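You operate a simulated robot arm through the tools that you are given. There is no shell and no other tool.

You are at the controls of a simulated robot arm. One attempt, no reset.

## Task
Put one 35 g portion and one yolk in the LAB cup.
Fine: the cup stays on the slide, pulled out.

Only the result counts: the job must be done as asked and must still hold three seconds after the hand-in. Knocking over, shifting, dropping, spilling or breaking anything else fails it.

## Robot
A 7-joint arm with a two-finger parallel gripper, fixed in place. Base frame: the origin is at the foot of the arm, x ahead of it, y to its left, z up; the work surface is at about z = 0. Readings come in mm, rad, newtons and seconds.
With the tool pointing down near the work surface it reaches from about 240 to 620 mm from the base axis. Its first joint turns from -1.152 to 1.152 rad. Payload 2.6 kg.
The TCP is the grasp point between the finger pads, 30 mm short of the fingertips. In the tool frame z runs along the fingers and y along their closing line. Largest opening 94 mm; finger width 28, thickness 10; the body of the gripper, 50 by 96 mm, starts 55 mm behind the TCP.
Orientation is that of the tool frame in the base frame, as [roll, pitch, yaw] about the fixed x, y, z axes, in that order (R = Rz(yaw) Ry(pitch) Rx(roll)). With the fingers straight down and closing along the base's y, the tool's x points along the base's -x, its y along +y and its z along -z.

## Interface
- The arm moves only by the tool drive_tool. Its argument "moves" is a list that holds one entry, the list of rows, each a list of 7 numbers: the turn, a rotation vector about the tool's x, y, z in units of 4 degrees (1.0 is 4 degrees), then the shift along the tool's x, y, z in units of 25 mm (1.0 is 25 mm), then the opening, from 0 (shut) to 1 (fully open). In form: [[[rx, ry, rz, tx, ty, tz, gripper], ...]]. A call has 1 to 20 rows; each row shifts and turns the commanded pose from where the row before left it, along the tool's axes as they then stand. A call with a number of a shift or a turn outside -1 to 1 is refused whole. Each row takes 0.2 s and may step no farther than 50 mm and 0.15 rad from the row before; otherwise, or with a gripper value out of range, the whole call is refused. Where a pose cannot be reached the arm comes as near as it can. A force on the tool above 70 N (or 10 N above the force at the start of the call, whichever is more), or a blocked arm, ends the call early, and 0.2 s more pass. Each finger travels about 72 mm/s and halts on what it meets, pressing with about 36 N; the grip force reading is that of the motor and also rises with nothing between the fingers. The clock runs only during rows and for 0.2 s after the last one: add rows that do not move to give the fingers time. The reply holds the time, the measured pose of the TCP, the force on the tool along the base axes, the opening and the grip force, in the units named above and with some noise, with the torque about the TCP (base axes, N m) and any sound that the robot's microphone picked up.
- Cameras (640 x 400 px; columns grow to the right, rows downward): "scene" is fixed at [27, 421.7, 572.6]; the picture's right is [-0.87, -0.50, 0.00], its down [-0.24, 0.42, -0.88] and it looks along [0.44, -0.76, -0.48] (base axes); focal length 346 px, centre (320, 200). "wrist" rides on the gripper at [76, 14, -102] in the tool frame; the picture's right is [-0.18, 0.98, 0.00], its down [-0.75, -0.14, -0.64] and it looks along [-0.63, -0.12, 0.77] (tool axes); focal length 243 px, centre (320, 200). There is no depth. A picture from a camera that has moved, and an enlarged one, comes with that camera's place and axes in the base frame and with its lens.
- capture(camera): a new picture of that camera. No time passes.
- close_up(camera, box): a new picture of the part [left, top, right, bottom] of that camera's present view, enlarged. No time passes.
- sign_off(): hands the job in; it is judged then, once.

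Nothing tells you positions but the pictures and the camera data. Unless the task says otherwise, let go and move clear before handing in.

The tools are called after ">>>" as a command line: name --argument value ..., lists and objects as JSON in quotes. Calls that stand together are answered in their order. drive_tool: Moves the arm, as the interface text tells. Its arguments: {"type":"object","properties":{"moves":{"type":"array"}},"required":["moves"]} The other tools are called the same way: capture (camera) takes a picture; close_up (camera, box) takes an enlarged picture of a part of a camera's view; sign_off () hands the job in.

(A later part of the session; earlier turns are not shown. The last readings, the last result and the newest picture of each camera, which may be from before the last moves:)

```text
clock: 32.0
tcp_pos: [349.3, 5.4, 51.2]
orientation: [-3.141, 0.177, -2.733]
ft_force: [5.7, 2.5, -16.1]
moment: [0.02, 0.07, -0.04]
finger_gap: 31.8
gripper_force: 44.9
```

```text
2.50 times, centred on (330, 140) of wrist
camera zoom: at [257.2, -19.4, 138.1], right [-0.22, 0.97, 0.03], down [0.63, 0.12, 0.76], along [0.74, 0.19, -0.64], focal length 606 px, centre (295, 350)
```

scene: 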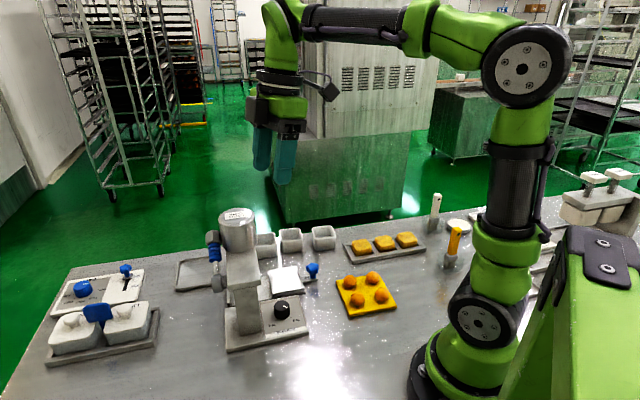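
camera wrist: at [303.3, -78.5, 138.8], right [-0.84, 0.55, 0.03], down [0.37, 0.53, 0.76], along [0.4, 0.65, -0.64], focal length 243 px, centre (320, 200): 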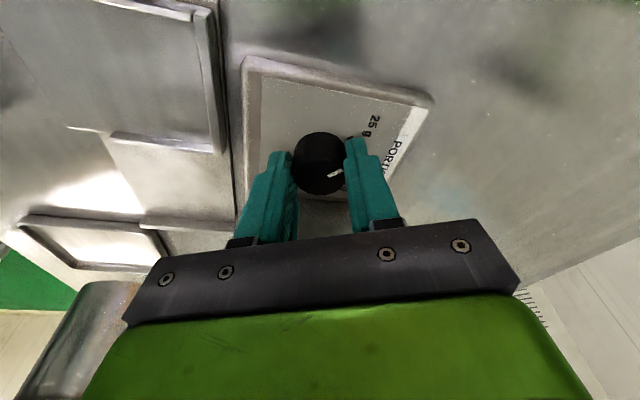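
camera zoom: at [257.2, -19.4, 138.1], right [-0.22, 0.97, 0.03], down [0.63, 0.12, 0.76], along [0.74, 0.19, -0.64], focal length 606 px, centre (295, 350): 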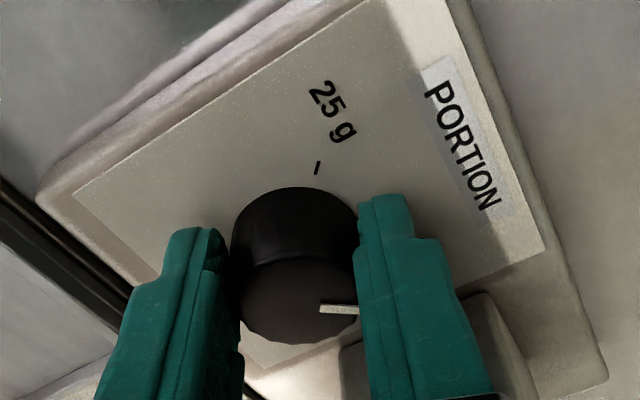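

The pointer is close to 35 g now. I'll open and look at it without the fingers in the way.

>>> drive_tool --moves '[[[0, 0, 0, 0, 0, 0, 0.4], [0, 0, 0, 0, 0, 0, 0.55], [0, 0, 0, 0, 0, 0, 0.55], [0, 0, 0, -0.175, 0, -0.985, 0.55], [0, 0, 0, -0.175, 0, -0.985, 0.55], [0, 0, 0, 0, 0, 0, 0.55]]]'

>>> close_up --camera "wrist" --box '[260, 30, 400, 150]'

>>> close_up --camera "scene" --box '[250, 270, 320, 340]'

```text
clock: 33.4
tcp_pos: [351.9, 3.4, 100.1]
orientation: [-3.138, 0.179, -2.733]
ft_force: [-0.3, 0.6, 0.3]
moment: [-0.01, -0.03, 0.01]
finger_gap: 51.8
gripper_force: 0.0
```

```text
3.33 times, centred on (330, 90) of wrist
camera zoom: at [258.4, -21.6, 188.2], right [-0.22, 0.97, 0.03], down [0.63, 0.12, 0.77], along [0.74, 0.19, -0.64], focal length 809 px, centre (287, 567)
```

zoom: 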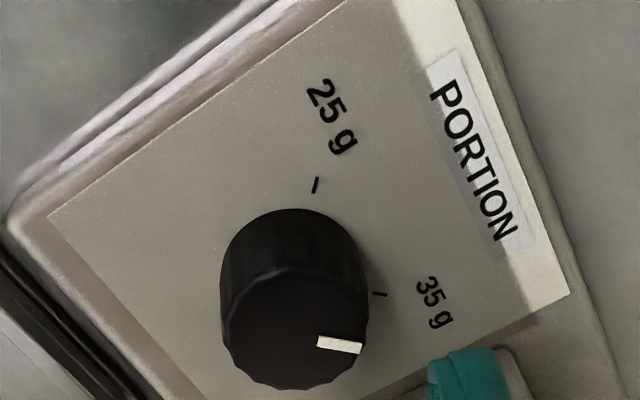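

```text
5.71 times, centred on (285, 305) of scene
camera zoom: at [27.0, 421.7, 572.6], right [-0.87, -0.5, 0.0], down [-0.24, 0.42, -0.88], along [0.44, -0.76, -0.48], focal length 1979 px, centre (520, -400)
```

zoom: 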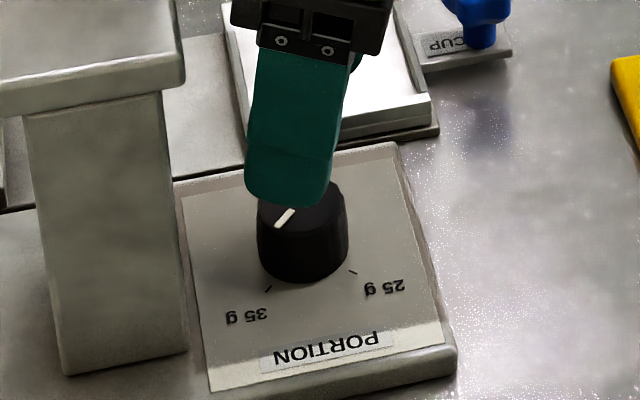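

The pointer settled on the 35 g mark. Next I'll rise, straighten the tool and look straight at the slide and the LAB cup.

>>> drive_tool --moves '[[[0, 0, 0, -0.175, 0, -0.985, 0.55], [0, 0, 0, -0.175, 0, -0.985, 0.55], [0, 0, 0, -0.175, 0, -0.985, 0.7], [0, 0, 0, -0.175, 0, -0.985, 0.8], [0, 0, 0, -0.175, 0, -0.985, 1], [0, 0, 0, -0.175, 0, -0.985, 1], [0, 0.833, 0, 0, 0, 0, 1], [0, 0.833, 0, 0, 0, 0, 1], [0, 0.86, 0, 0, 0, 0, 1], [0, 0, -1, 0, 0, 0, 1], [0, 0, -1, 0, 0, 0, 1], [0, 0, -1, 0, 0, 0, 1], [0, 0, -1, 0, 0, 0, 1], [0, 0, -1, 0, 0, 0, 1], [0, 0, -0.4, 0, 0, 0, 1], [0, 0, 0, 0.6, -0.98, 0, 1], [0, 0, 0, 0.6, -0.98, 0, 1], [0, 0, 0, 0.6, -0.98, 0, 1], [0, 0, 0, 0.6, -0.98, 0, 1], [0, 0, 0, 0, 0, 0, 1]]]'

>>> capture --camera "wrist"

>>> close_up --camera "scene" --box '[230, 250, 330, 340]'

```text
clock: 37.6
tcp_pos: [378.0, -106.2, 249.6]
orientation: [-3.137, 0.0, -2.356]
ft_force: [0.6, 0.8, 0.2]
moment: [0.0, 0.03, 0.02]
finger_gap: 94.4
gripper_force: 0.0
```

```text
taken
camera wrist: at [312.3, -151.5, 352.1], right [-0.56, 0.83, 0.0], down [0.63, 0.43, 0.64], along [0.53, 0.36, -0.77], focal length 243 px, centre (320, 200)
```

wrist: 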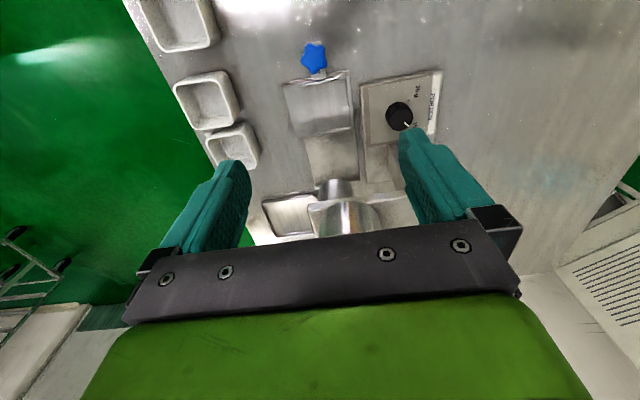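

```text
4.44 times, centred on (280, 295) of scene
camera zoom: at [27.0, 421.7, 572.6], right [-0.87, -0.5, 0.0], down [-0.24, 0.42, -0.88], along [0.44, -0.76, -0.48], focal length 1539 px, centre (498, -222)
```

zoom: 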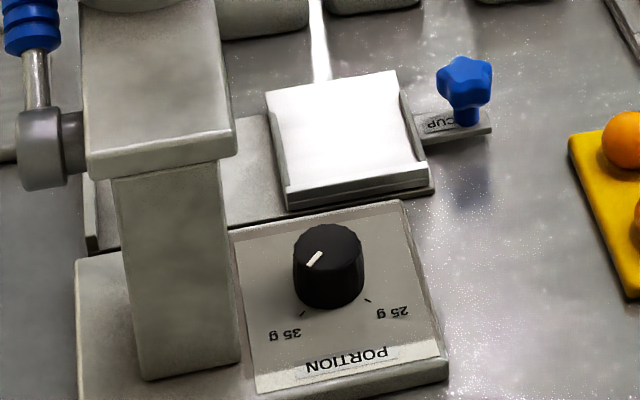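

The dial clearly points at 35 g. I'll enlarge the slide and the LAB cup for exact placement.

>>> close_up --camera "wrist" --box '[270, 30, 370, 150]'

>>> close_up --camera "wrist" --box '[165, 60, 275, 185]'

```text
3.33 times, centred on (320, 90) of wrist
camera zoom: at [312.3, -151.5, 352.1], right [-0.56, 0.83, 0.0], down [0.63, 0.43, 0.64], along [0.53, 0.36, -0.77], focal length 809 px, centre (320, 567)
```

zoom: 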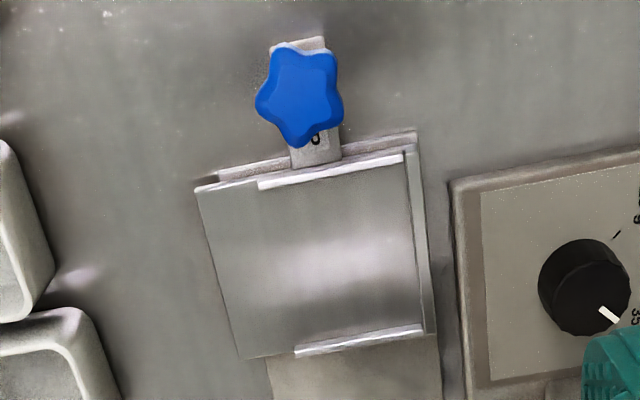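

```text
3.20 times, centred on (220, 122) of wrist
camera zoom: at [312.3, -151.5, 352.1], right [-0.56, 0.83, 0.0], down [0.63, 0.43, 0.64], along [0.53, 0.36, -0.77], focal length 776 px, centre (640, 448)
```

zoom: 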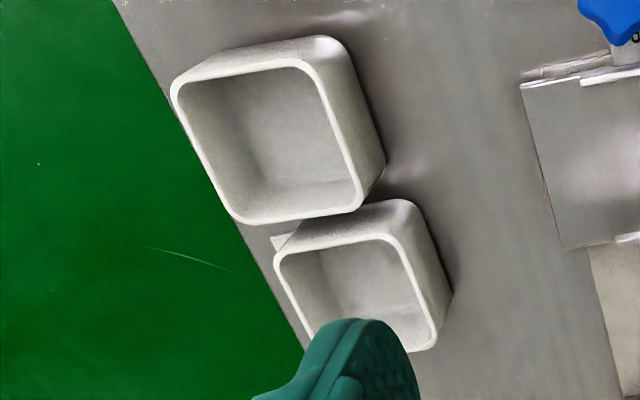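

The slide's cup seat is centred near u≈229, v≈-341 (about (403, -79) in base coordinates), and the LAB cup is near (528, -159), aligned at 45°. I'll move above LAB with the gripper open.

>>> drive_tool --moves '[[[0, 0, 0, -0.462, -0.957, 0.597, 1], [0, 0, 0, -0.462, -0.957, 0.597, 1], [0, 0, 0, -0.462, -0.957, 0.597, 1], [0, 0, 0, -0.462, -0.957, 0.597, 1], [0, 0, 0, -0.462, -0.957, 0.597, 1], [0, 0, 0, -0.462, -0.957, 0.597, 1], [0, 0, 0, 0, 0, 0, 1]]]'

>>> capture --camera "wrist"

>>> close_up --camera "scene" --box '[180, 160, 340, 300]'

```text
clock: 39.2
tcp_pos: [527.7, -160.9, 160.6]
orientation: [-3.14, 0.0, -2.355]
ft_force: [0.6, 0.3, -0.1]
moment: [0.02, 0.0, 0.0]
finger_gap: 94.0
gripper_force: 0.0
```

```text
taken
camera wrist: at [463.2, -206.1, 262.1], right [-0.56, 0.83, 0.0], down [0.63, 0.43, 0.64], along [0.53, 0.36, -0.77], focal length 243 px, centre (320, 200)
```

wrist: 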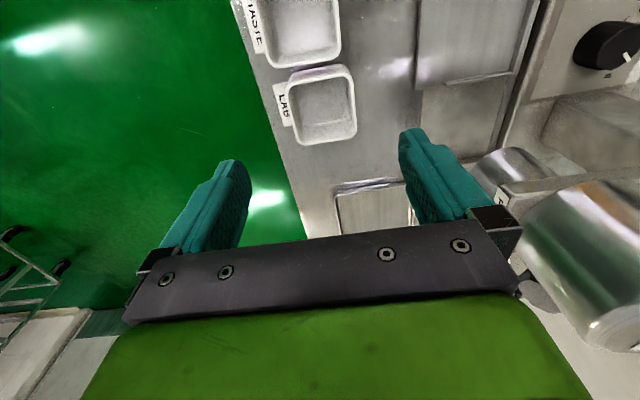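

```text
2.86 times, centred on (260, 230) of scene
camera zoom: at [27.0, 421.7, 572.6], right [-0.87, -0.5, 0.0], down [-0.24, 0.42, -0.88], along [0.44, -0.76, -0.48], focal length 990 px, centre (491, 114)
```

zoom: 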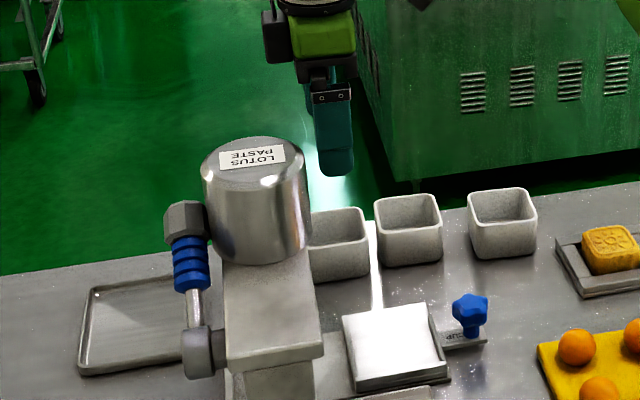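

LAB lies almost exactly between the fingers. I'll enlarge it to get the last millimetres and the rotation.

>>> close_up --camera "wrist" --box '[260, 50, 380, 160]'

```text
3.64 times, centred on (320, 105) of wrist
camera zoom: at [463.2, -206.1, 262.1], right [-0.56, 0.83, 0.0], down [0.63, 0.43, 0.64], along [0.53, 0.36, -0.77], focal length 882 px, centre (320, 546)
```

zoom: 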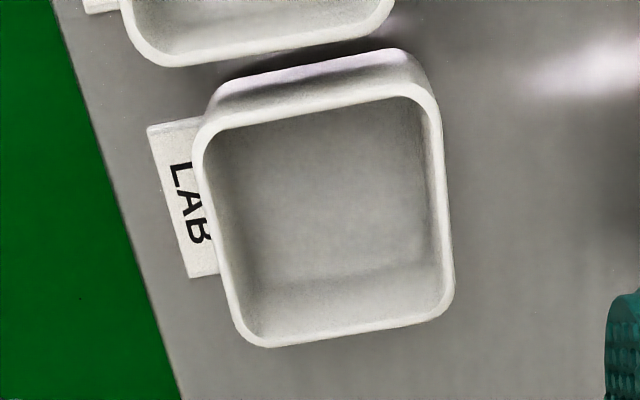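

The LAB cup is about 59 mm square, square to my gripper and about 3.5 mm further out than the tool axis. I'll correct and descend part way.

>>> drive_tool --moves '[[[0, 0, 0, -0.144, 0.03, 0, 1], [0, 0, 0, 0, 0, 1, 1], [0, 0, 0, 0, 0, 1, 1], [0, 0, 0, 0, 0, 1, 1], [0, 0, 0, 0, 0, 0.6, 1], [0, 0, 0, 0, 0, 0, 1]]]'

>>> capture --camera "wrist"

>>> close_up --camera "scene" --box '[220, 180, 340, 290]'

```text
clock: 40.6
tcp_pos: [529.2, -156.1, 71.9]
orientation: [-3.138, 0.0, -2.356]
ft_force: [-0.8, -0.6, 0.7]
moment: [0.02, -0.01, -0.01]
finger_gap: 93.9
gripper_force: 0.1
```

```text
taken
camera wrist: at [464.9, -200.6, 173.4], right [-0.56, 0.83, 0.0], down [0.63, 0.43, 0.64], along [0.53, 0.36, -0.77], focal length 243 px, centre (320, 200)
```

wrist: 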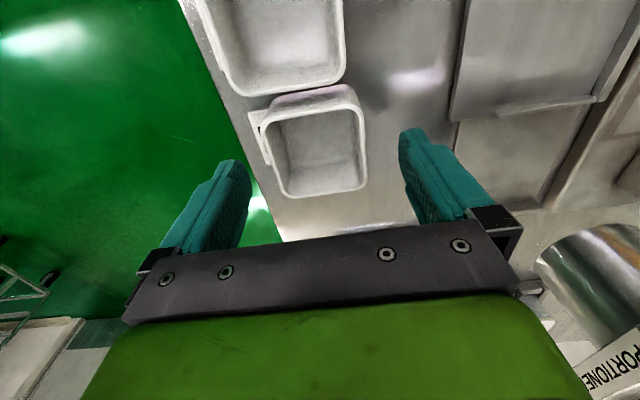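

```text
3.64 times, centred on (280, 235) of scene
camera zoom: at [27.0, 421.7, 572.6], right [-0.87, -0.5, 0.0], down [-0.24, 0.42, -0.88], along [0.44, -0.76, -0.48], focal length 1260 px, centre (466, 73)
```

zoom: 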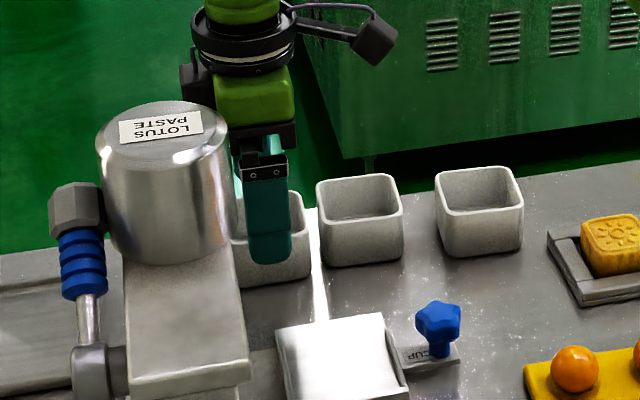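

I'll measure the cup between the fingers once more at this height.

>>> close_up --camera "wrist" --box '[220, 70, 420, 230]'

```text
2.50 times, centred on (320, 150) of wrist
camera zoom: at [464.9, -200.6, 173.4], right [-0.56, 0.83, 0.0], down [0.63, 0.43, 0.64], along [0.53, 0.36, -0.77], focal length 606 px, centre (320, 325)
```

zoom: 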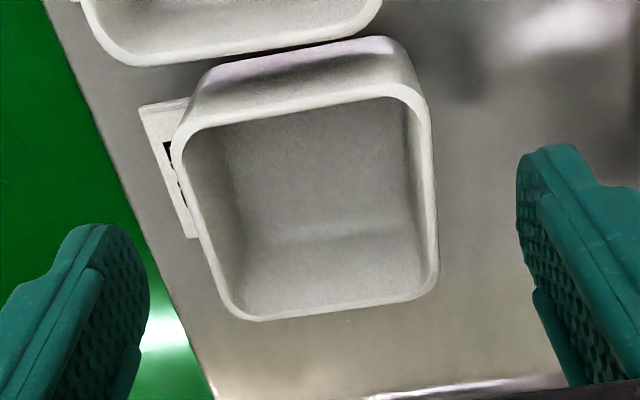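

The cup centre is about 2 mm to the label side of the tool axis. I'll shift, go down to about z = 39 and close on the cup.

>>> drive_tool --moves '[[[0, 0, 0, -0.02, -0.07, 0, 1], [0, 0, 0, 0, 0, 0.65, 1], [0, 0, 0, 0, 0, 0.65, 1], [0, 0, 0, 0, 0, 0, 1], [0, 0, 0, 0, 0, 0, 0.8], [0, 0, 0, 0, 0, 0, 0.6], [0, 0, 0, 0, 0, 0, 0.5], [0, 0, 0, 0, 0, 0, 0.5], [0, 0, 0, 0, 0, 0, 0.5]]]'

>>> capture --camera "wrist"

>>> close_up --camera "scene" --box '[220, 180, 340, 290]'

```text
clock: 42.6
tcp_pos: [530.5, -156.1, 39.3]
orientation: [-3.138, -0.001, -2.358]
ft_force: [0.1, -0.5, 0.0]
moment: [-0.01, -0.04, -0.02]
finger_gap: 63.3
gripper_force: 36.4
```

```text
taken
camera wrist: at [465.4, -201.2, 141.5], right [-0.56, 0.83, 0.0], down [0.63, 0.43, 0.64], along [0.53, 0.36, -0.77], focal length 243 px, centre (320, 200)
```

wrist: 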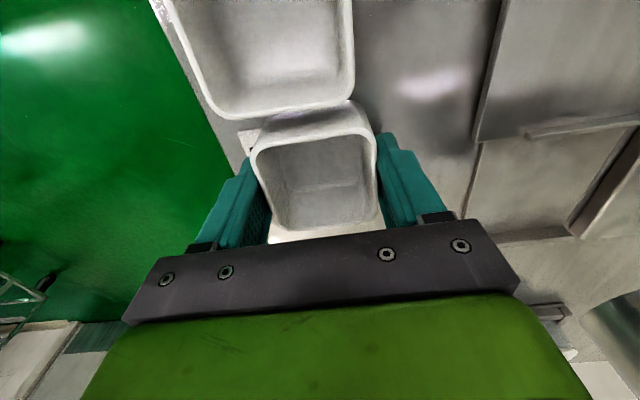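

```text
3.64 times, centred on (280, 235) of scene
camera zoom: at [27.0, 421.7, 572.6], right [-0.87, -0.5, 0.0], down [-0.24, 0.42, -0.88], along [0.44, -0.76, -0.48], focal length 1260 px, centre (466, 73)
```

zoom: 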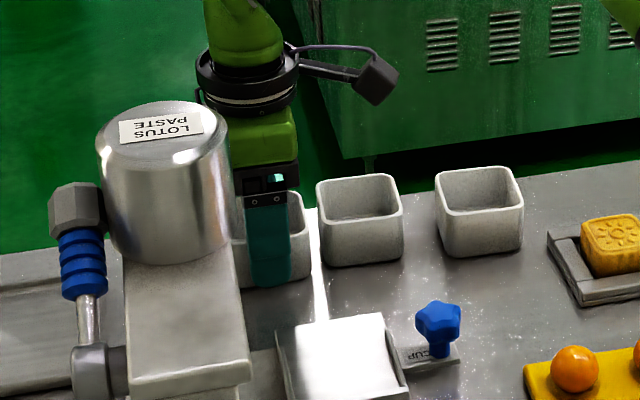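

I have the cup at 63 mm. I'll lift it straight up and check that it comes along cleanly.

>>> drive_tool --moves '[[[0, 0, 0, 0, 0, -0.4, 0.5], [0, 0, 0, 0, 0, -0.8, 0.5], [0, 0, 0, 0, 0, -0.9, 0.5], [0, 0, 0, 0, 0, -0.9, 0.5], [0, 0, 0, 0, 0, 0, 0.5]]]'

>>> capture --camera "wrist"

>>> close_up --camera "scene" --box '[220, 160, 340, 290]'

```text
clock: 43.8
tcp_pos: [531.4, -157.4, 114.5]
orientation: [-3.138, -0.001, -2.357]
ft_force: [0.0, 0.0, 0.2]
moment: [0.01, 0.01, 0.01]
finger_gap: 63.4
gripper_force: 36.1
```

```text
taken
camera wrist: at [466.3, -202.0, 216.6], right [-0.56, 0.83, 0.0], down [0.63, 0.43, 0.64], along [0.53, 0.36, -0.77], focal length 243 px, centre (320, 200)
```

wrist: 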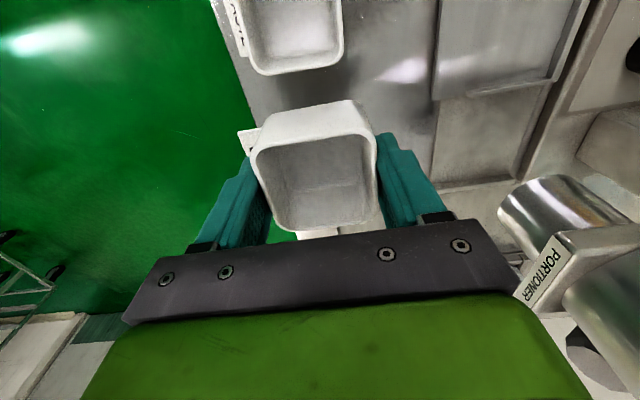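

```text
3.08 times, centred on (280, 225) of scene
camera zoom: at [27.0, 421.7, 572.6], right [-0.87, -0.5, 0.0], down [-0.24, 0.42, -0.88], along [0.44, -0.76, -0.48], focal length 1066 px, centre (443, 123)
```

zoom: 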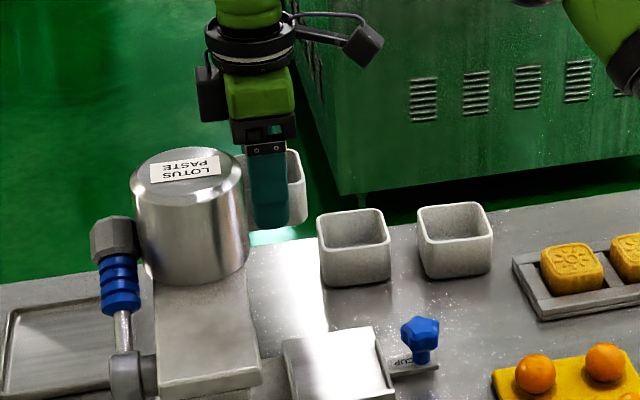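

The cup hangs cleanly and its label tab comes with it; TASTE is untouched. I'll carry it over to the slide at this height.

>>> drive_tool --moves '[[[0, 0, 0, 0.2, 0.9, 0, 0.5], [0, 0, 0, 0.24, 0.96, 0, 0.5], [0, 0, 0, 0.24, 0.96, 0, 0.5], [0, 0, 0, 0.24, 0.96, 0, 0.5], [0, 0, 0, 0.24, 0.96, 0, 0.5], [0, 0, 0, 0.24, 0.96, 0, 0.5], [0, 0, 0, 0, 0, 0, 0.5]]]'

>>> capture --camera "wrist"

>>> close_up --camera "scene" --box '[190, 180, 340, 320]'

```text
clock: 45.4
tcp_pos: [406.2, -80.8, 116.2]
orientation: [-3.138, 0.0, -2.356]
ft_force: [-0.4, 0.8, -0.5]
moment: [-0.02, -0.02, 0.01]
finger_gap: 63.5
gripper_force: 35.7
```

```text
taken
camera wrist: at [340.4, -126.2, 218.3], right [-0.56, 0.83, 0.0], down [0.63, 0.43, 0.64], along [0.53, 0.36, -0.77], focal length 243 px, centre (320, 200)
```

wrist: 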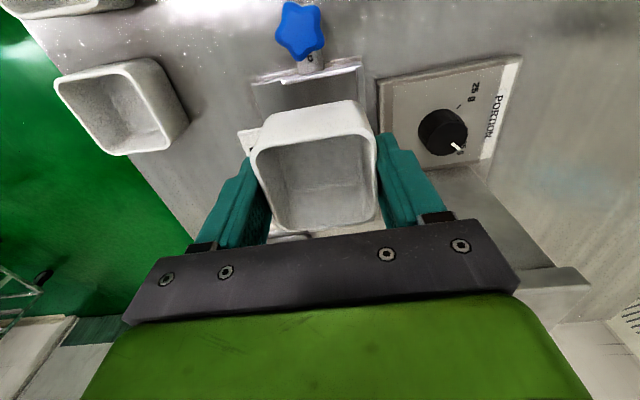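

```text
2.86 times, centred on (265, 250) of scene
camera zoom: at [26.9, 421.7, 572.6], right [-0.87, -0.5, 0.0], down [-0.24, 0.42, -0.88], along [0.44, -0.76, -0.48], focal length 990 px, centre (477, 57)
```

zoom: 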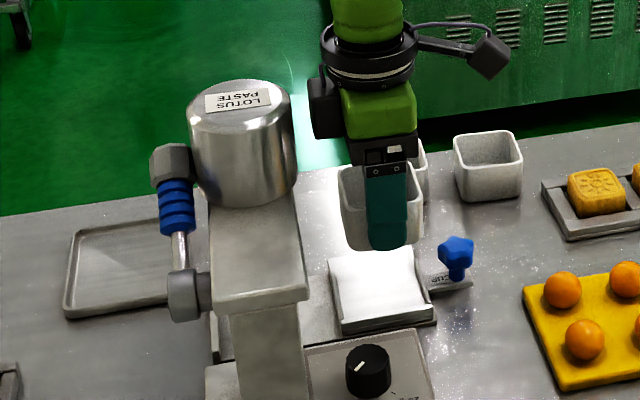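

The cup is above the slide. I'll zoom in on the wrist and scene views to align it within the lips.

>>> close_up --camera "wrist" --box '[230, 40, 410, 240]'

>>> close_up --camera "scene" --box '[260, 230, 330, 310]'

```text
2.00 times, centred on (320, 140) of wrist
camera zoom: at [340.4, -126.2, 218.3], right [-0.56, 0.83, 0.0], down [0.63, 0.43, 0.64], along [0.53, 0.36, -0.77], focal length 485 px, centre (320, 320)
```

zoom: 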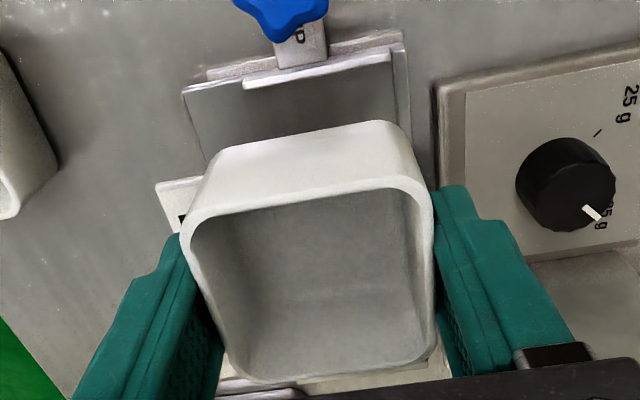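

```text
5.00 times, centred on (295, 270) of scene
camera zoom: at [26.9, 421.7, 572.6], right [-0.87, -0.5, 0.0], down [-0.24, 0.42, -0.88], along [0.44, -0.76, -0.48], focal length 1732 px, centre (445, -150)
```

zoom: 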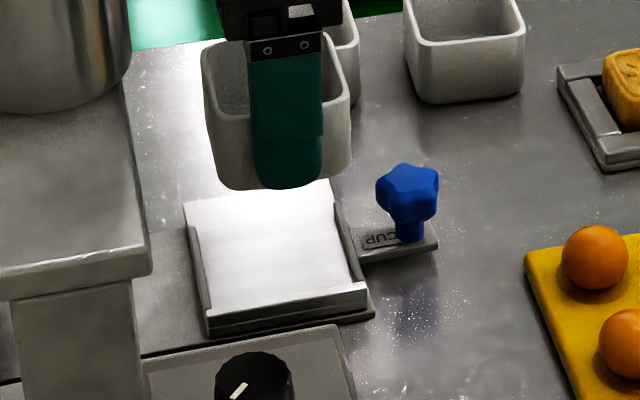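

I estimate the cup within about 1–2 mm of the seat. I'll nudge it and lower it to just above the lips.

>>> drive_tool --moves '[[[0, 0, 0, -0.03, 0.05, 0, 0.5], [0, 0, 0, 0, 0, 0.9, 0.5], [0, 0, 0, 0, 0, 0.8, 0.5], [0, 0, 0, 0, 0, 0.5, 0.5], [0, 0, 0, 0, 0, 0, 0.5]]]'

>>> close_up --camera "wrist" --box '[230, 40, 410, 240]'

>>> close_up --camera "scene" --box '[260, 230, 330, 310]'

```text
clock: 46.6
tcp_pos: [404.4, -79.7, 58.0]
orientation: [-3.141, -0.001, -2.357]
ft_force: [0.5, -0.4, -0.8]
moment: [0.03, 0.02, 0.02]
finger_gap: 63.4
gripper_force: 36.0
```

```text
2.00 times, centred on (320, 140) of wrist
camera zoom: at [339.4, -124.5, 161.4], right [-0.56, 0.83, 0.0], down [0.63, 0.43, 0.64], along [0.53, 0.36, -0.77], focal length 485 px, centre (320, 320)
```

zoom: 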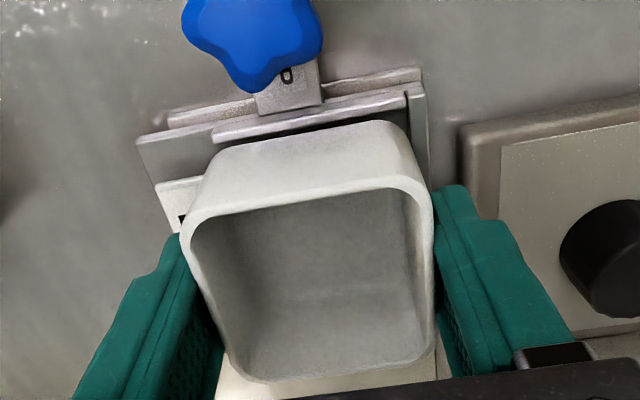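

```text
5.00 times, centred on (295, 270) of scene
camera zoom: at [27.0, 421.7, 572.6], right [-0.87, -0.5, 0.0], down [-0.24, 0.42, -0.88], along [0.44, -0.76, -0.48], focal length 1732 px, centre (445, -150)
```

zoom: 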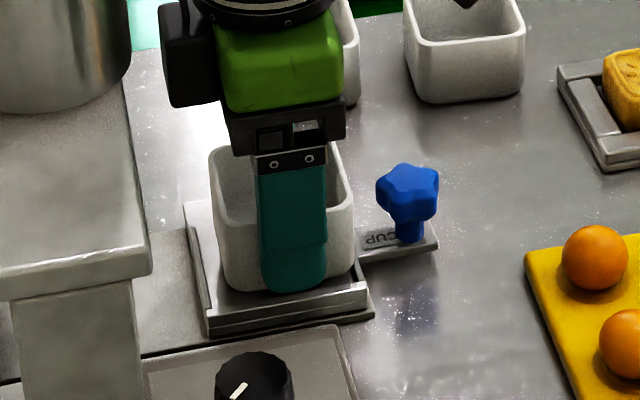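

Clearances to the end lips look fine, but the cup sits too close to the dial-side lip. I'll shift 2 mm away and lower in small steps, watching the force.

>>> drive_tool --moves '[[[0, 0, 0, 0, -0.088, 0, 0.5], [0, 0, 0, 0, 0, 0.1, 0.5], [0, 0, 0, 0, 0, 0.1, 0.5], [0, 0, 0, 0, 0, 0.08, 0.5], [0, 0, 0, 0, 0, 0, 0.5]]]'

>>> close_up --camera "wrist" --box '[230, 40, 410, 240]'

>>> close_up --camera "scene" --box '[260, 230, 330, 310]'

```text
clock: 47.8
tcp_pos: [409.0, -80.9, 53.4]
orientation: [-3.133, 0.004, -2.353]
ft_force: [4.7, 5.5, 28.6]
moment: [-0.45, 0.5, -0.04]
finger_gap: 63.4
gripper_force: 35.9
```

```text
2.00 times, centred on (320, 140) of wrist
camera zoom: at [343.3, -125.0, 155.6], right [-0.57, 0.82, -0.01], down [0.63, 0.44, 0.65], along [0.54, 0.36, -0.76], focal length 485 px, centre (320, 320)
```

zoom: 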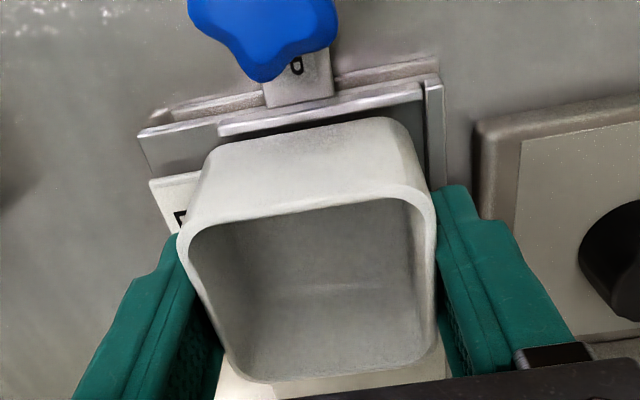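

```text
5.00 times, centred on (295, 270) of scene
camera zoom: at [26.8, 421.7, 572.6], right [-0.87, -0.5, 0.0], down [-0.24, 0.42, -0.88], along [0.44, -0.76, -0.48], focal length 1732 px, centre (445, -150)
```

zoom: 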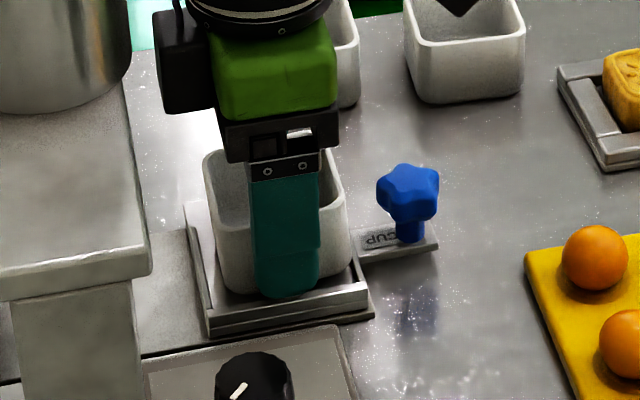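

The cup touched at z≈53 with the reaction on the knob side, so it sits on the near lip. I'll raise a little, shift about 3 mm towards the hopper, and look again.

>>> drive_tool --moves '[[[0, 0, 0, 0, 0, -0.3, 0.5], [0, 0, 0, 0, 0, 0, 0.5]]]'

>>> close_up --camera "wrist" --box '[230, 40, 410, 240]'

>>> close_up --camera "scene" --box '[265, 240, 325, 300]'

```text
clock: 48.4
tcp_pos: [406.8, -81.4, 58.7]
orientation: [3.141, -0.001, -2.356]
ft_force: [0.0, -0.4, -1.1]
moment: [0.02, 0.02, -0.02]
finger_gap: 63.4
gripper_force: 35.9
```

```text
2.00 times, centred on (320, 140) of wrist
camera zoom: at [341.0, -126.2, 161.4], right [-0.56, 0.83, 0.0], down [0.63, 0.43, 0.64], along [0.53, 0.36, -0.77], focal length 485 px, centre (320, 320)
```

zoom: 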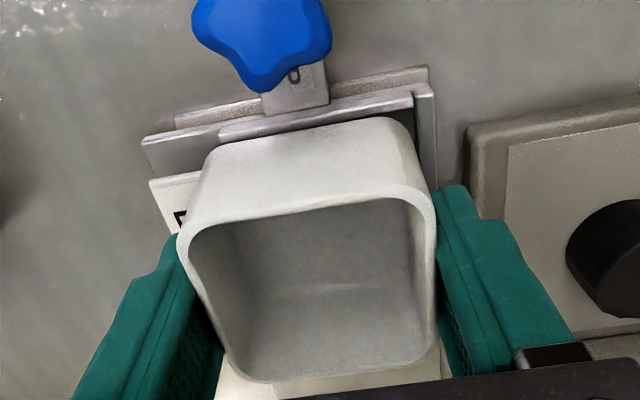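

```text
6.67 times, centred on (295, 270) of scene
camera zoom: at [27.0, 421.7, 572.6], right [-0.87, -0.5, 0.0], down [-0.24, 0.42, -0.88], along [0.44, -0.76, -0.48], focal length 2309 px, centre (487, -267)
```

zoom: 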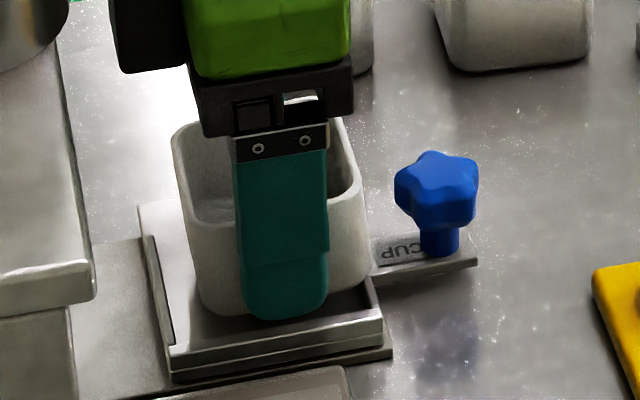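

Lowering showed the near lip as the obstacle. I'll shift 3 mm along the slide towards the hopper and lower again in small steps.

>>> drive_tool --moves '[[[0, 0, 0, -0.12, 0, 0, 0.5], [0, 0, 0, 0, 0, 0.1, 0.5], [0, 0, 0, 0, 0, 0.1, 0.5], [0, 0, 0, 0, 0, 0.08, 0.5], [0, 0, 0, 0, 0, 0, 0.5]]]'

>>> close_up --camera "wrist" --box '[230, 40, 410, 240]'

>>> close_up --camera "scene" --box '[265, 240, 325, 300]'

```text
clock: 49.6
tcp_pos: [409.3, -79.2, 52.8]
orientation: [-3.141, -0.002, -2.356]
ft_force: [2.2, 1.7, -1.7]
moment: [0.06, -0.06, 0.04]
finger_gap: 63.2
gripper_force: 36.6
```

```text
2.00 times, centred on (320, 140) of wrist
camera zoom: at [343.7, -123.9, 155.1], right [-0.56, 0.83, 0.0], down [0.63, 0.43, 0.64], along [0.53, 0.36, -0.77], focal length 485 px, centre (320, 320)
```

zoom: 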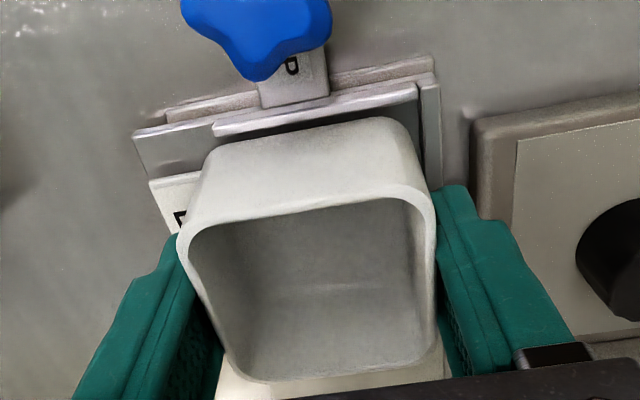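

```text
6.67 times, centred on (295, 270) of scene
camera zoom: at [27.0, 421.7, 572.6], right [-0.87, -0.5, 0.0], down [-0.24, 0.42, -0.88], along [0.44, -0.76, -0.48], focal length 2309 px, centre (487, -267)
```

zoom: 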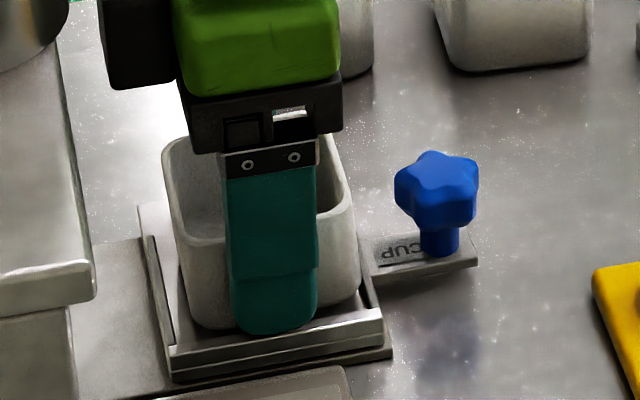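

Only about 3 N of side contact remains at this height. I'll ease a bit further and lower the last millimetres until the cup rests.

>>> drive_tool --moves '[[[0, 0, 0, -0.03, 0, 0, 0.5], [0, 0, 0, 0, 0, 0.06, 0.5], [0, 0, 0, 0, 0, 0.06, 0.5], [0, 0, 0, 0, 0, 0, 0.5]]]'

>>> close_up --camera "scene" --box '[265, 240, 325, 300]'

```text
clock: 50.6
tcp_pos: [410.0, -79.3, 50.6]
orientation: [-3.139, 0.001, -2.357]
ft_force: [0.0, 1.0, 5.7]
moment: [-0.01, -0.21, 0.05]
finger_gap: 63.6
gripper_force: 35.6
```

```text
6.67 times, centred on (295, 270) of scene
camera zoom: at [26.9, 421.7, 572.6], right [-0.87, -0.5, 0.0], down [-0.24, 0.42, -0.88], along [0.44, -0.76, -0.48], focal length 2309 px, centre (487, -267)
```

zoom: 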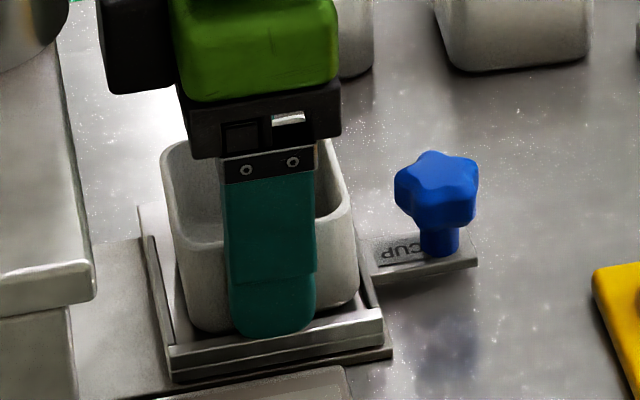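

A light 6 N contact now. I'll press another millimetre to confirm it's the plate before letting go.

>>> drive_tool --moves '[[[0, 0, 0, 0, 0, 0.04, 0.5], [0, 0, 0, 0, 0, 0, 0.5]]]'

>>> close_up --camera "wrist" --box '[230, 40, 410, 240]'

```text
clock: 51.2
tcp_pos: [410.2, -79.4, 50.3]
orientation: [-3.137, 0.001, -2.356]
ft_force: [-2.1, 1.1, 21.7]
moment: [0.41, -0.41, 0.07]
finger_gap: 63.4
gripper_force: 35.8
```

```text
2.00 times, centred on (320, 140) of wrist
camera zoom: at [344.2, -123.5, 152.7], right [-0.56, 0.83, -0.01], down [0.63, 0.43, 0.64], along [0.53, 0.36, -0.76], focal length 485 px, centre (320, 320)
```

zoom: 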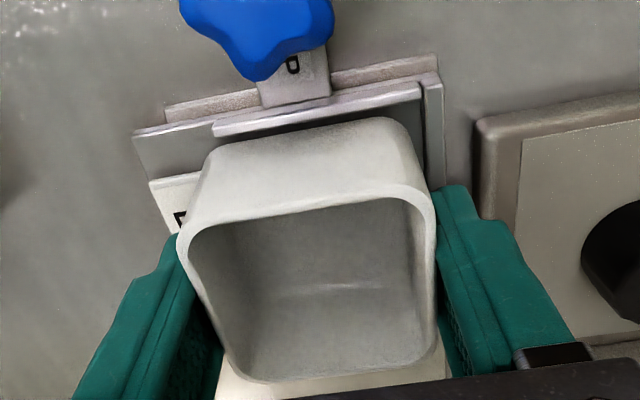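

The reaction now comes from the far edge below lip height, so the cup is in the seat and on the plate. I'll relax the push, open slowly and rise.

>>> drive_tool --moves '[[[0, 0, 0, 0, 0, -0.03, 0.5], [0, 0, 0, 0, 0, 0, 0.62], [0, 0, 0, 0, 0, 0, 0.68], [0, 0, 0, 0, 0, 0, 0.74], [0, 0, 0, 0, 0, 0, 0.85], [0, 0, 0, 0, 0, 0, 0.85], [0, 0, 0, 0, 0, -0.5, 0.85], [0, 0, 0, 0, 0, -0.9, 0.85], [0, 0, 0, 0, 0, -1, 0.85], [0, 0, 0, 0, 0, -1, 0.85], [0, 0, 0, 0, 0, 0, 0.85]]]'

>>> capture --camera "wrist"

>>> close_up --camera "scene" --box '[230, 220, 340, 320]'

```text
clock: 53.6
tcp_pos: [408.6, -77.2, 136.6]
orientation: [-3.137, 0.0, -2.358]
ft_force: [0.1, 0.3, -0.4]
moment: [-0.04, 0.03, -0.03]
finger_gap: 79.9
gripper_force: 0.1
```

```text
taken
camera wrist: at [344.0, -121.8, 237.7], right [-0.56, 0.83, 0.0], down [0.63, 0.43, 0.64], along [0.53, 0.36, -0.77], focal length 243 px, centre (320, 200)
```

wrist: 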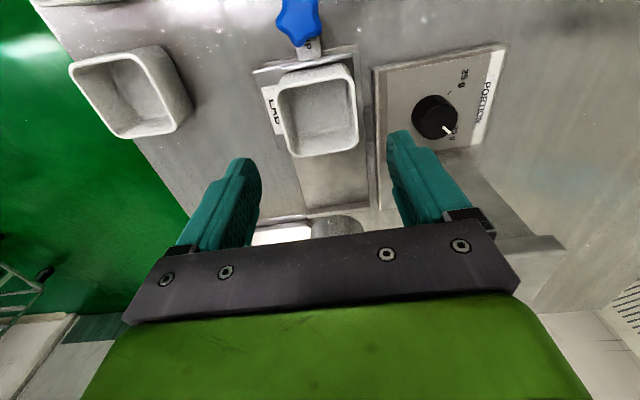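

```text
4.00 times, centred on (285, 270) of scene
camera zoom: at [27.0, 421.7, 572.6], right [-0.87, -0.5, 0.0], down [-0.24, 0.42, -0.88], along [0.44, -0.76, -0.48], focal length 1385 px, centre (460, -80)
```

zoom: 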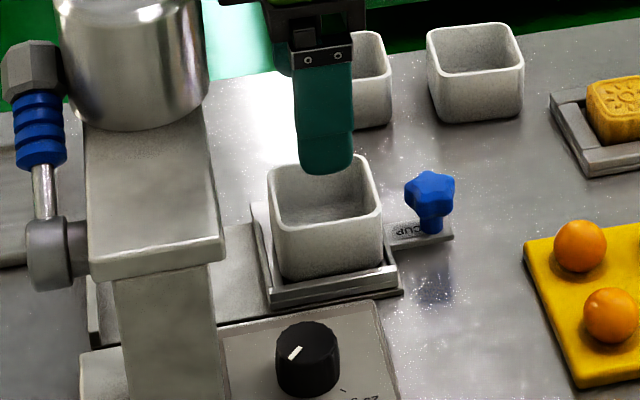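

>>> close_up --camera "wrist" --box '[240, 0, 390, 200]'

>>> close_up --camera "scene" --box '[265, 240, 325, 300]'

```text
2.00 times, centred on (315, 100) of wrist
camera zoom: at [344.0, -121.8, 237.7], right [-0.56, 0.83, 0.0], down [0.63, 0.43, 0.64], along [0.53, 0.36, -0.77], focal length 485 px, centre (330, 400)
```

zoom: 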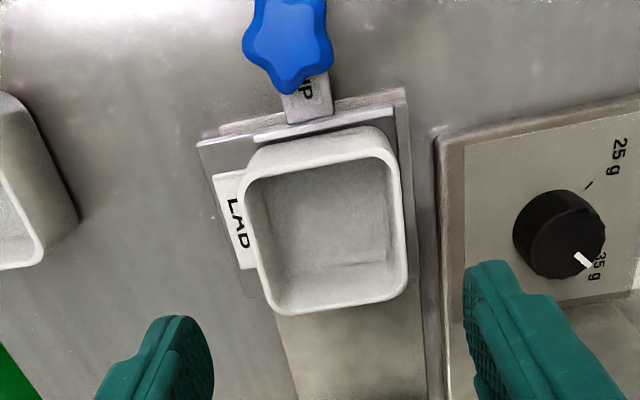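

```text
6.67 times, centred on (295, 270) of scene
camera zoom: at [27.0, 421.7, 572.6], right [-0.87, -0.5, 0.0], down [-0.24, 0.42, -0.88], along [0.44, -0.76, -0.48], focal length 2309 px, centre (487, -267)
```

zoom: 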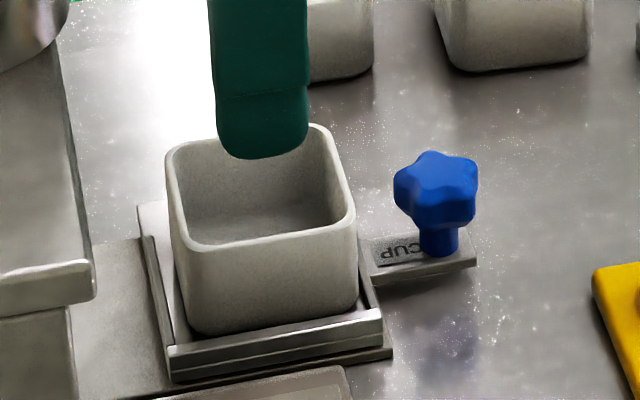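

>>> close_up --camera "scene" --box '[275, 255, 310, 298]'

>>> close_up --camera "wrist" --box '[270, 45, 370, 125]'

```text
9.30 times, centred on (292, 276) of scene
camera zoom: at [27.0, 421.7, 572.6], right [-0.87, -0.5, 0.0], down [-0.24, 0.42, -0.88], along [0.44, -0.76, -0.48], focal length 3222 px, centre (576, -512)
```

zoom: 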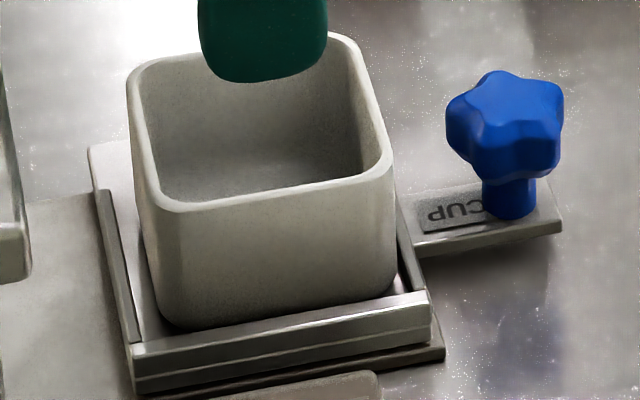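

```text
5.00 times, centred on (320, 85) of wrist
camera zoom: at [344.0, -121.8, 237.7], right [-0.56, 0.83, 0.0], down [0.63, 0.43, 0.64], along [0.53, 0.36, -0.77], focal length 1213 px, centre (320, 775)
```

zoom: 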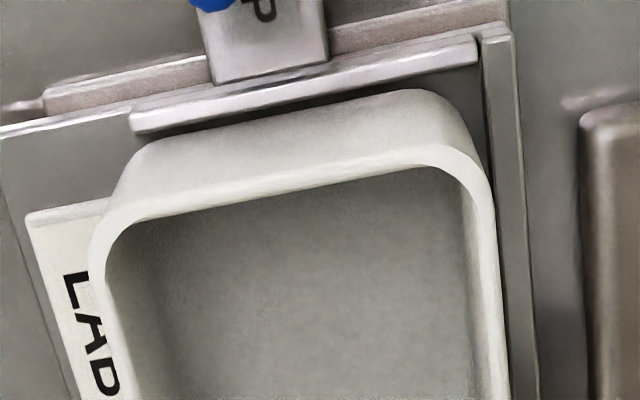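

The LAB cup is seated flat inside the slide lips. Next I'll grip the blue slide knob (near u≈167, v≈-346, top z≈44), again leaning back so I clear the hopper, and push the slide in.

>>> drive_tool --moves '[[[0, 0, 0, 0.94, -0.03, 0, 0.7], [0, 0, 0, 0.94, -0.03, 0, 0.6], [0, 0, 0, 0.94, -0.04, 0, 0.55], [0, -0.833, 0, 0, 0, 0, 0.55], [0, -0.833, 0, 0, 0, 0, 0.55], [0, -0.833, 0, 0, 0, 0, 0.55], [0, 0, 0, 0.174, 0, 0.985, 0.55], [0, 0, 0, 0.174, 0, 0.985, 0.55], [0, 0, 0, 0, 0, 0, 0.55]]]'

>>> capture --camera "wrist"

>>> close_up --camera "scene" --box '[250, 220, 350, 310]'

```text
clock: 55.6
tcp_pos: [363.9, -130.8, 82.7]
orientation: [-3.138, 0.176, -2.356]
ft_force: [-0.5, 0.6, 0.3]
moment: [0.02, -0.01, 0.0]
finger_gap: 51.8
gripper_force: 0.1
```

```text
taken
camera wrist: at [286.9, -186.4, 170.5], right [-0.57, 0.82, 0.03], down [0.54, 0.35, 0.76], along [0.62, 0.45, -0.65], focal length 243 px, centre (320, 200)
```

wrist: 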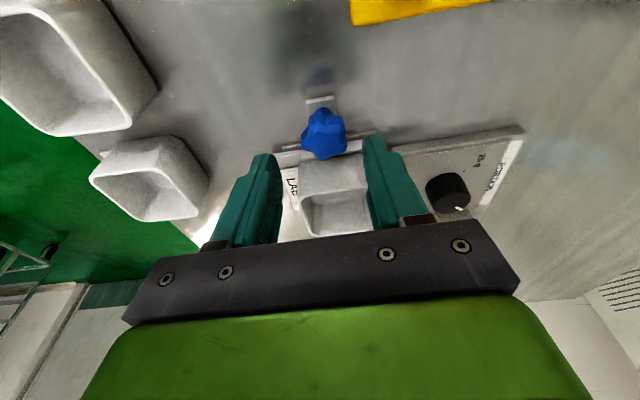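

```text
4.44 times, centred on (300, 265) of scene
camera zoom: at [27.0, 421.7, 572.6], right [-0.87, -0.5, 0.0], down [-0.24, 0.42, -0.88], along [0.44, -0.76, -0.48], focal length 1539 px, centre (409, -89)
```

zoom: 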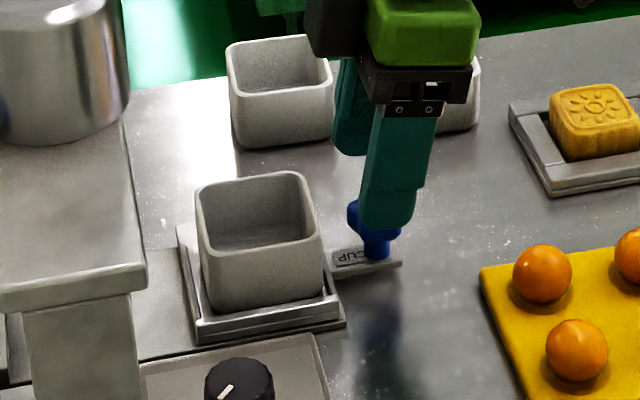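

>>> close_up --camera "wrist" --box '[270, 80, 390, 190]'

```text
3.64 times, centred on (330, 135) of wrist
camera zoom: at [286.9, -186.4, 170.5], right [-0.57, 0.82, 0.03], down [0.54, 0.35, 0.76], along [0.62, 0.45, -0.65], focal length 882 px, centre (284, 436)
```

zoom: 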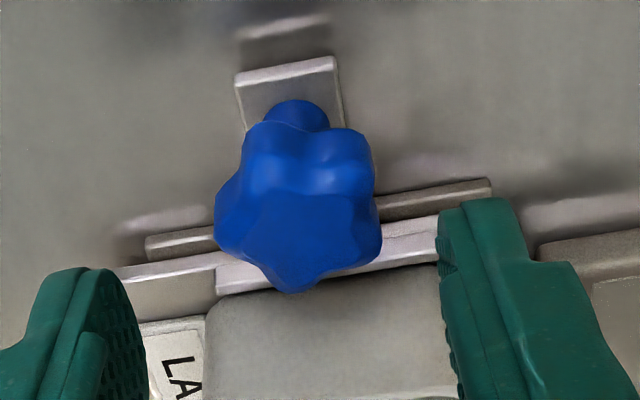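

The knob is 4 mm to one side of the tool axis. I'll correct, lower around it and grip.

>>> drive_tool --moves '[[[0, 0, 0, 0.0985, 0.152, -0.017, 0.55], [0, 0, 0, 0.107, 0, 0.605, 0.55], [0, 0, 0, 0.107, 0, 0.605, 0.55], [0, 0, 0, 0, 0, 0, 0.55], [0, 0, 0, 0, 0, 0, 0.35], [0, 0, 0, 0, 0, 0, 0.1], [0, 0, 0, 0, 0, 0, 0.1], [0, 0, 0, 0, 0, 0, 0.1]]]'

>>> capture --camera "wrist"

>>> close_up --camera "scene" --box '[250, 220, 350, 310]'

```text
clock: 57.4
tcp_pos: [356.5, -130.3, 54.9]
orientation: [-3.13, 0.173, -2.357]
ft_force: [23.4, -20.9, -16.8]
moment: [0.12, 0.19, -0.26]
finger_gap: 28.3
gripper_force: 45.3
```

```text
taken
camera wrist: at [279.9, -186.1, 142.2], right [-0.57, 0.82, 0.02], down [0.54, 0.35, 0.76], along [0.62, 0.44, -0.64], focal length 243 px, centre (320, 200)
```

wrist: 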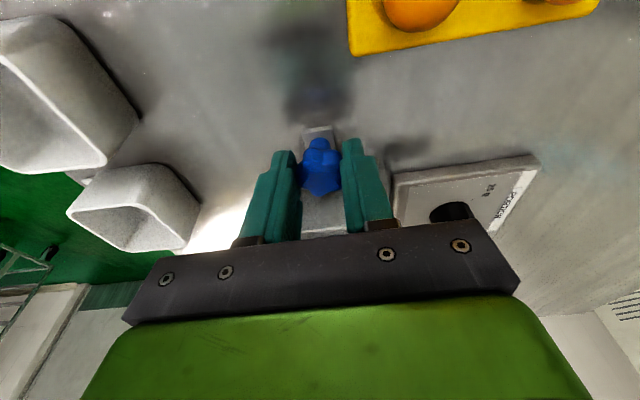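

```text
4.44 times, centred on (300, 265) of scene
camera zoom: at [27.1, 421.7, 572.6], right [-0.87, -0.5, 0.0], down [-0.24, 0.42, -0.88], along [0.44, -0.76, -0.48], focal length 1539 px, centre (409, -89)
```

zoom: 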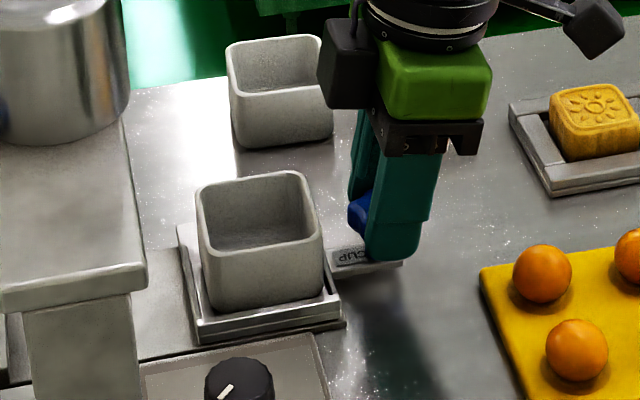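

The knob is gripped, though the tool is pushed sideways by about 30 N. I'll relieve that and begin sliding in.

>>> drive_tool --moves '[[[0, 0, 0, 0, -0.05, 0, 0.1], [0, 0, 0, 0, 0, 0, 0.1], [0, 0, 0, -0.295, 0, 0.052, 0.1], [0, 0, 0, -0.394, 0, 0.07, 0.1], [0, 0, 0, 0, 0, 0, 0.1]]]'

>>> close_up --camera "scene" --box '[230, 210, 350, 320]'

```text
clock: 58.6
tcp_pos: [369.0, -117.8, 54.3]
orientation: [-3.136, 0.173, -2.354]
ft_force: [14.4, -15.5, -14.8]
moment: [-0.15, -0.02, -0.2]
finger_gap: 28.2
gripper_force: 44.7
```

```text
3.64 times, centred on (290, 265) of scene
camera zoom: at [27.0, 421.7, 572.6], right [-0.87, -0.5, 0.0], down [-0.24, 0.42, -0.88], along [0.44, -0.76, -0.48], focal length 1260 px, centre (429, -36)
```

zoom: 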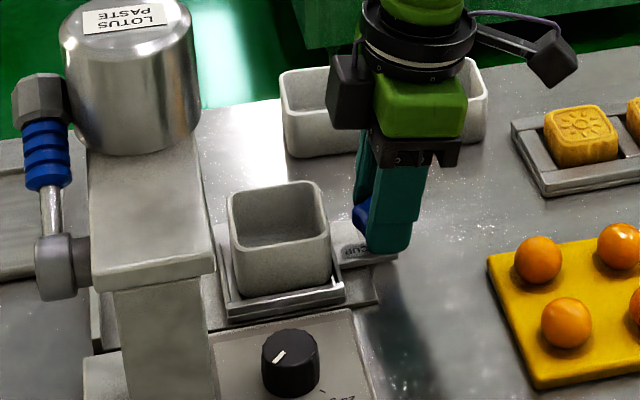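

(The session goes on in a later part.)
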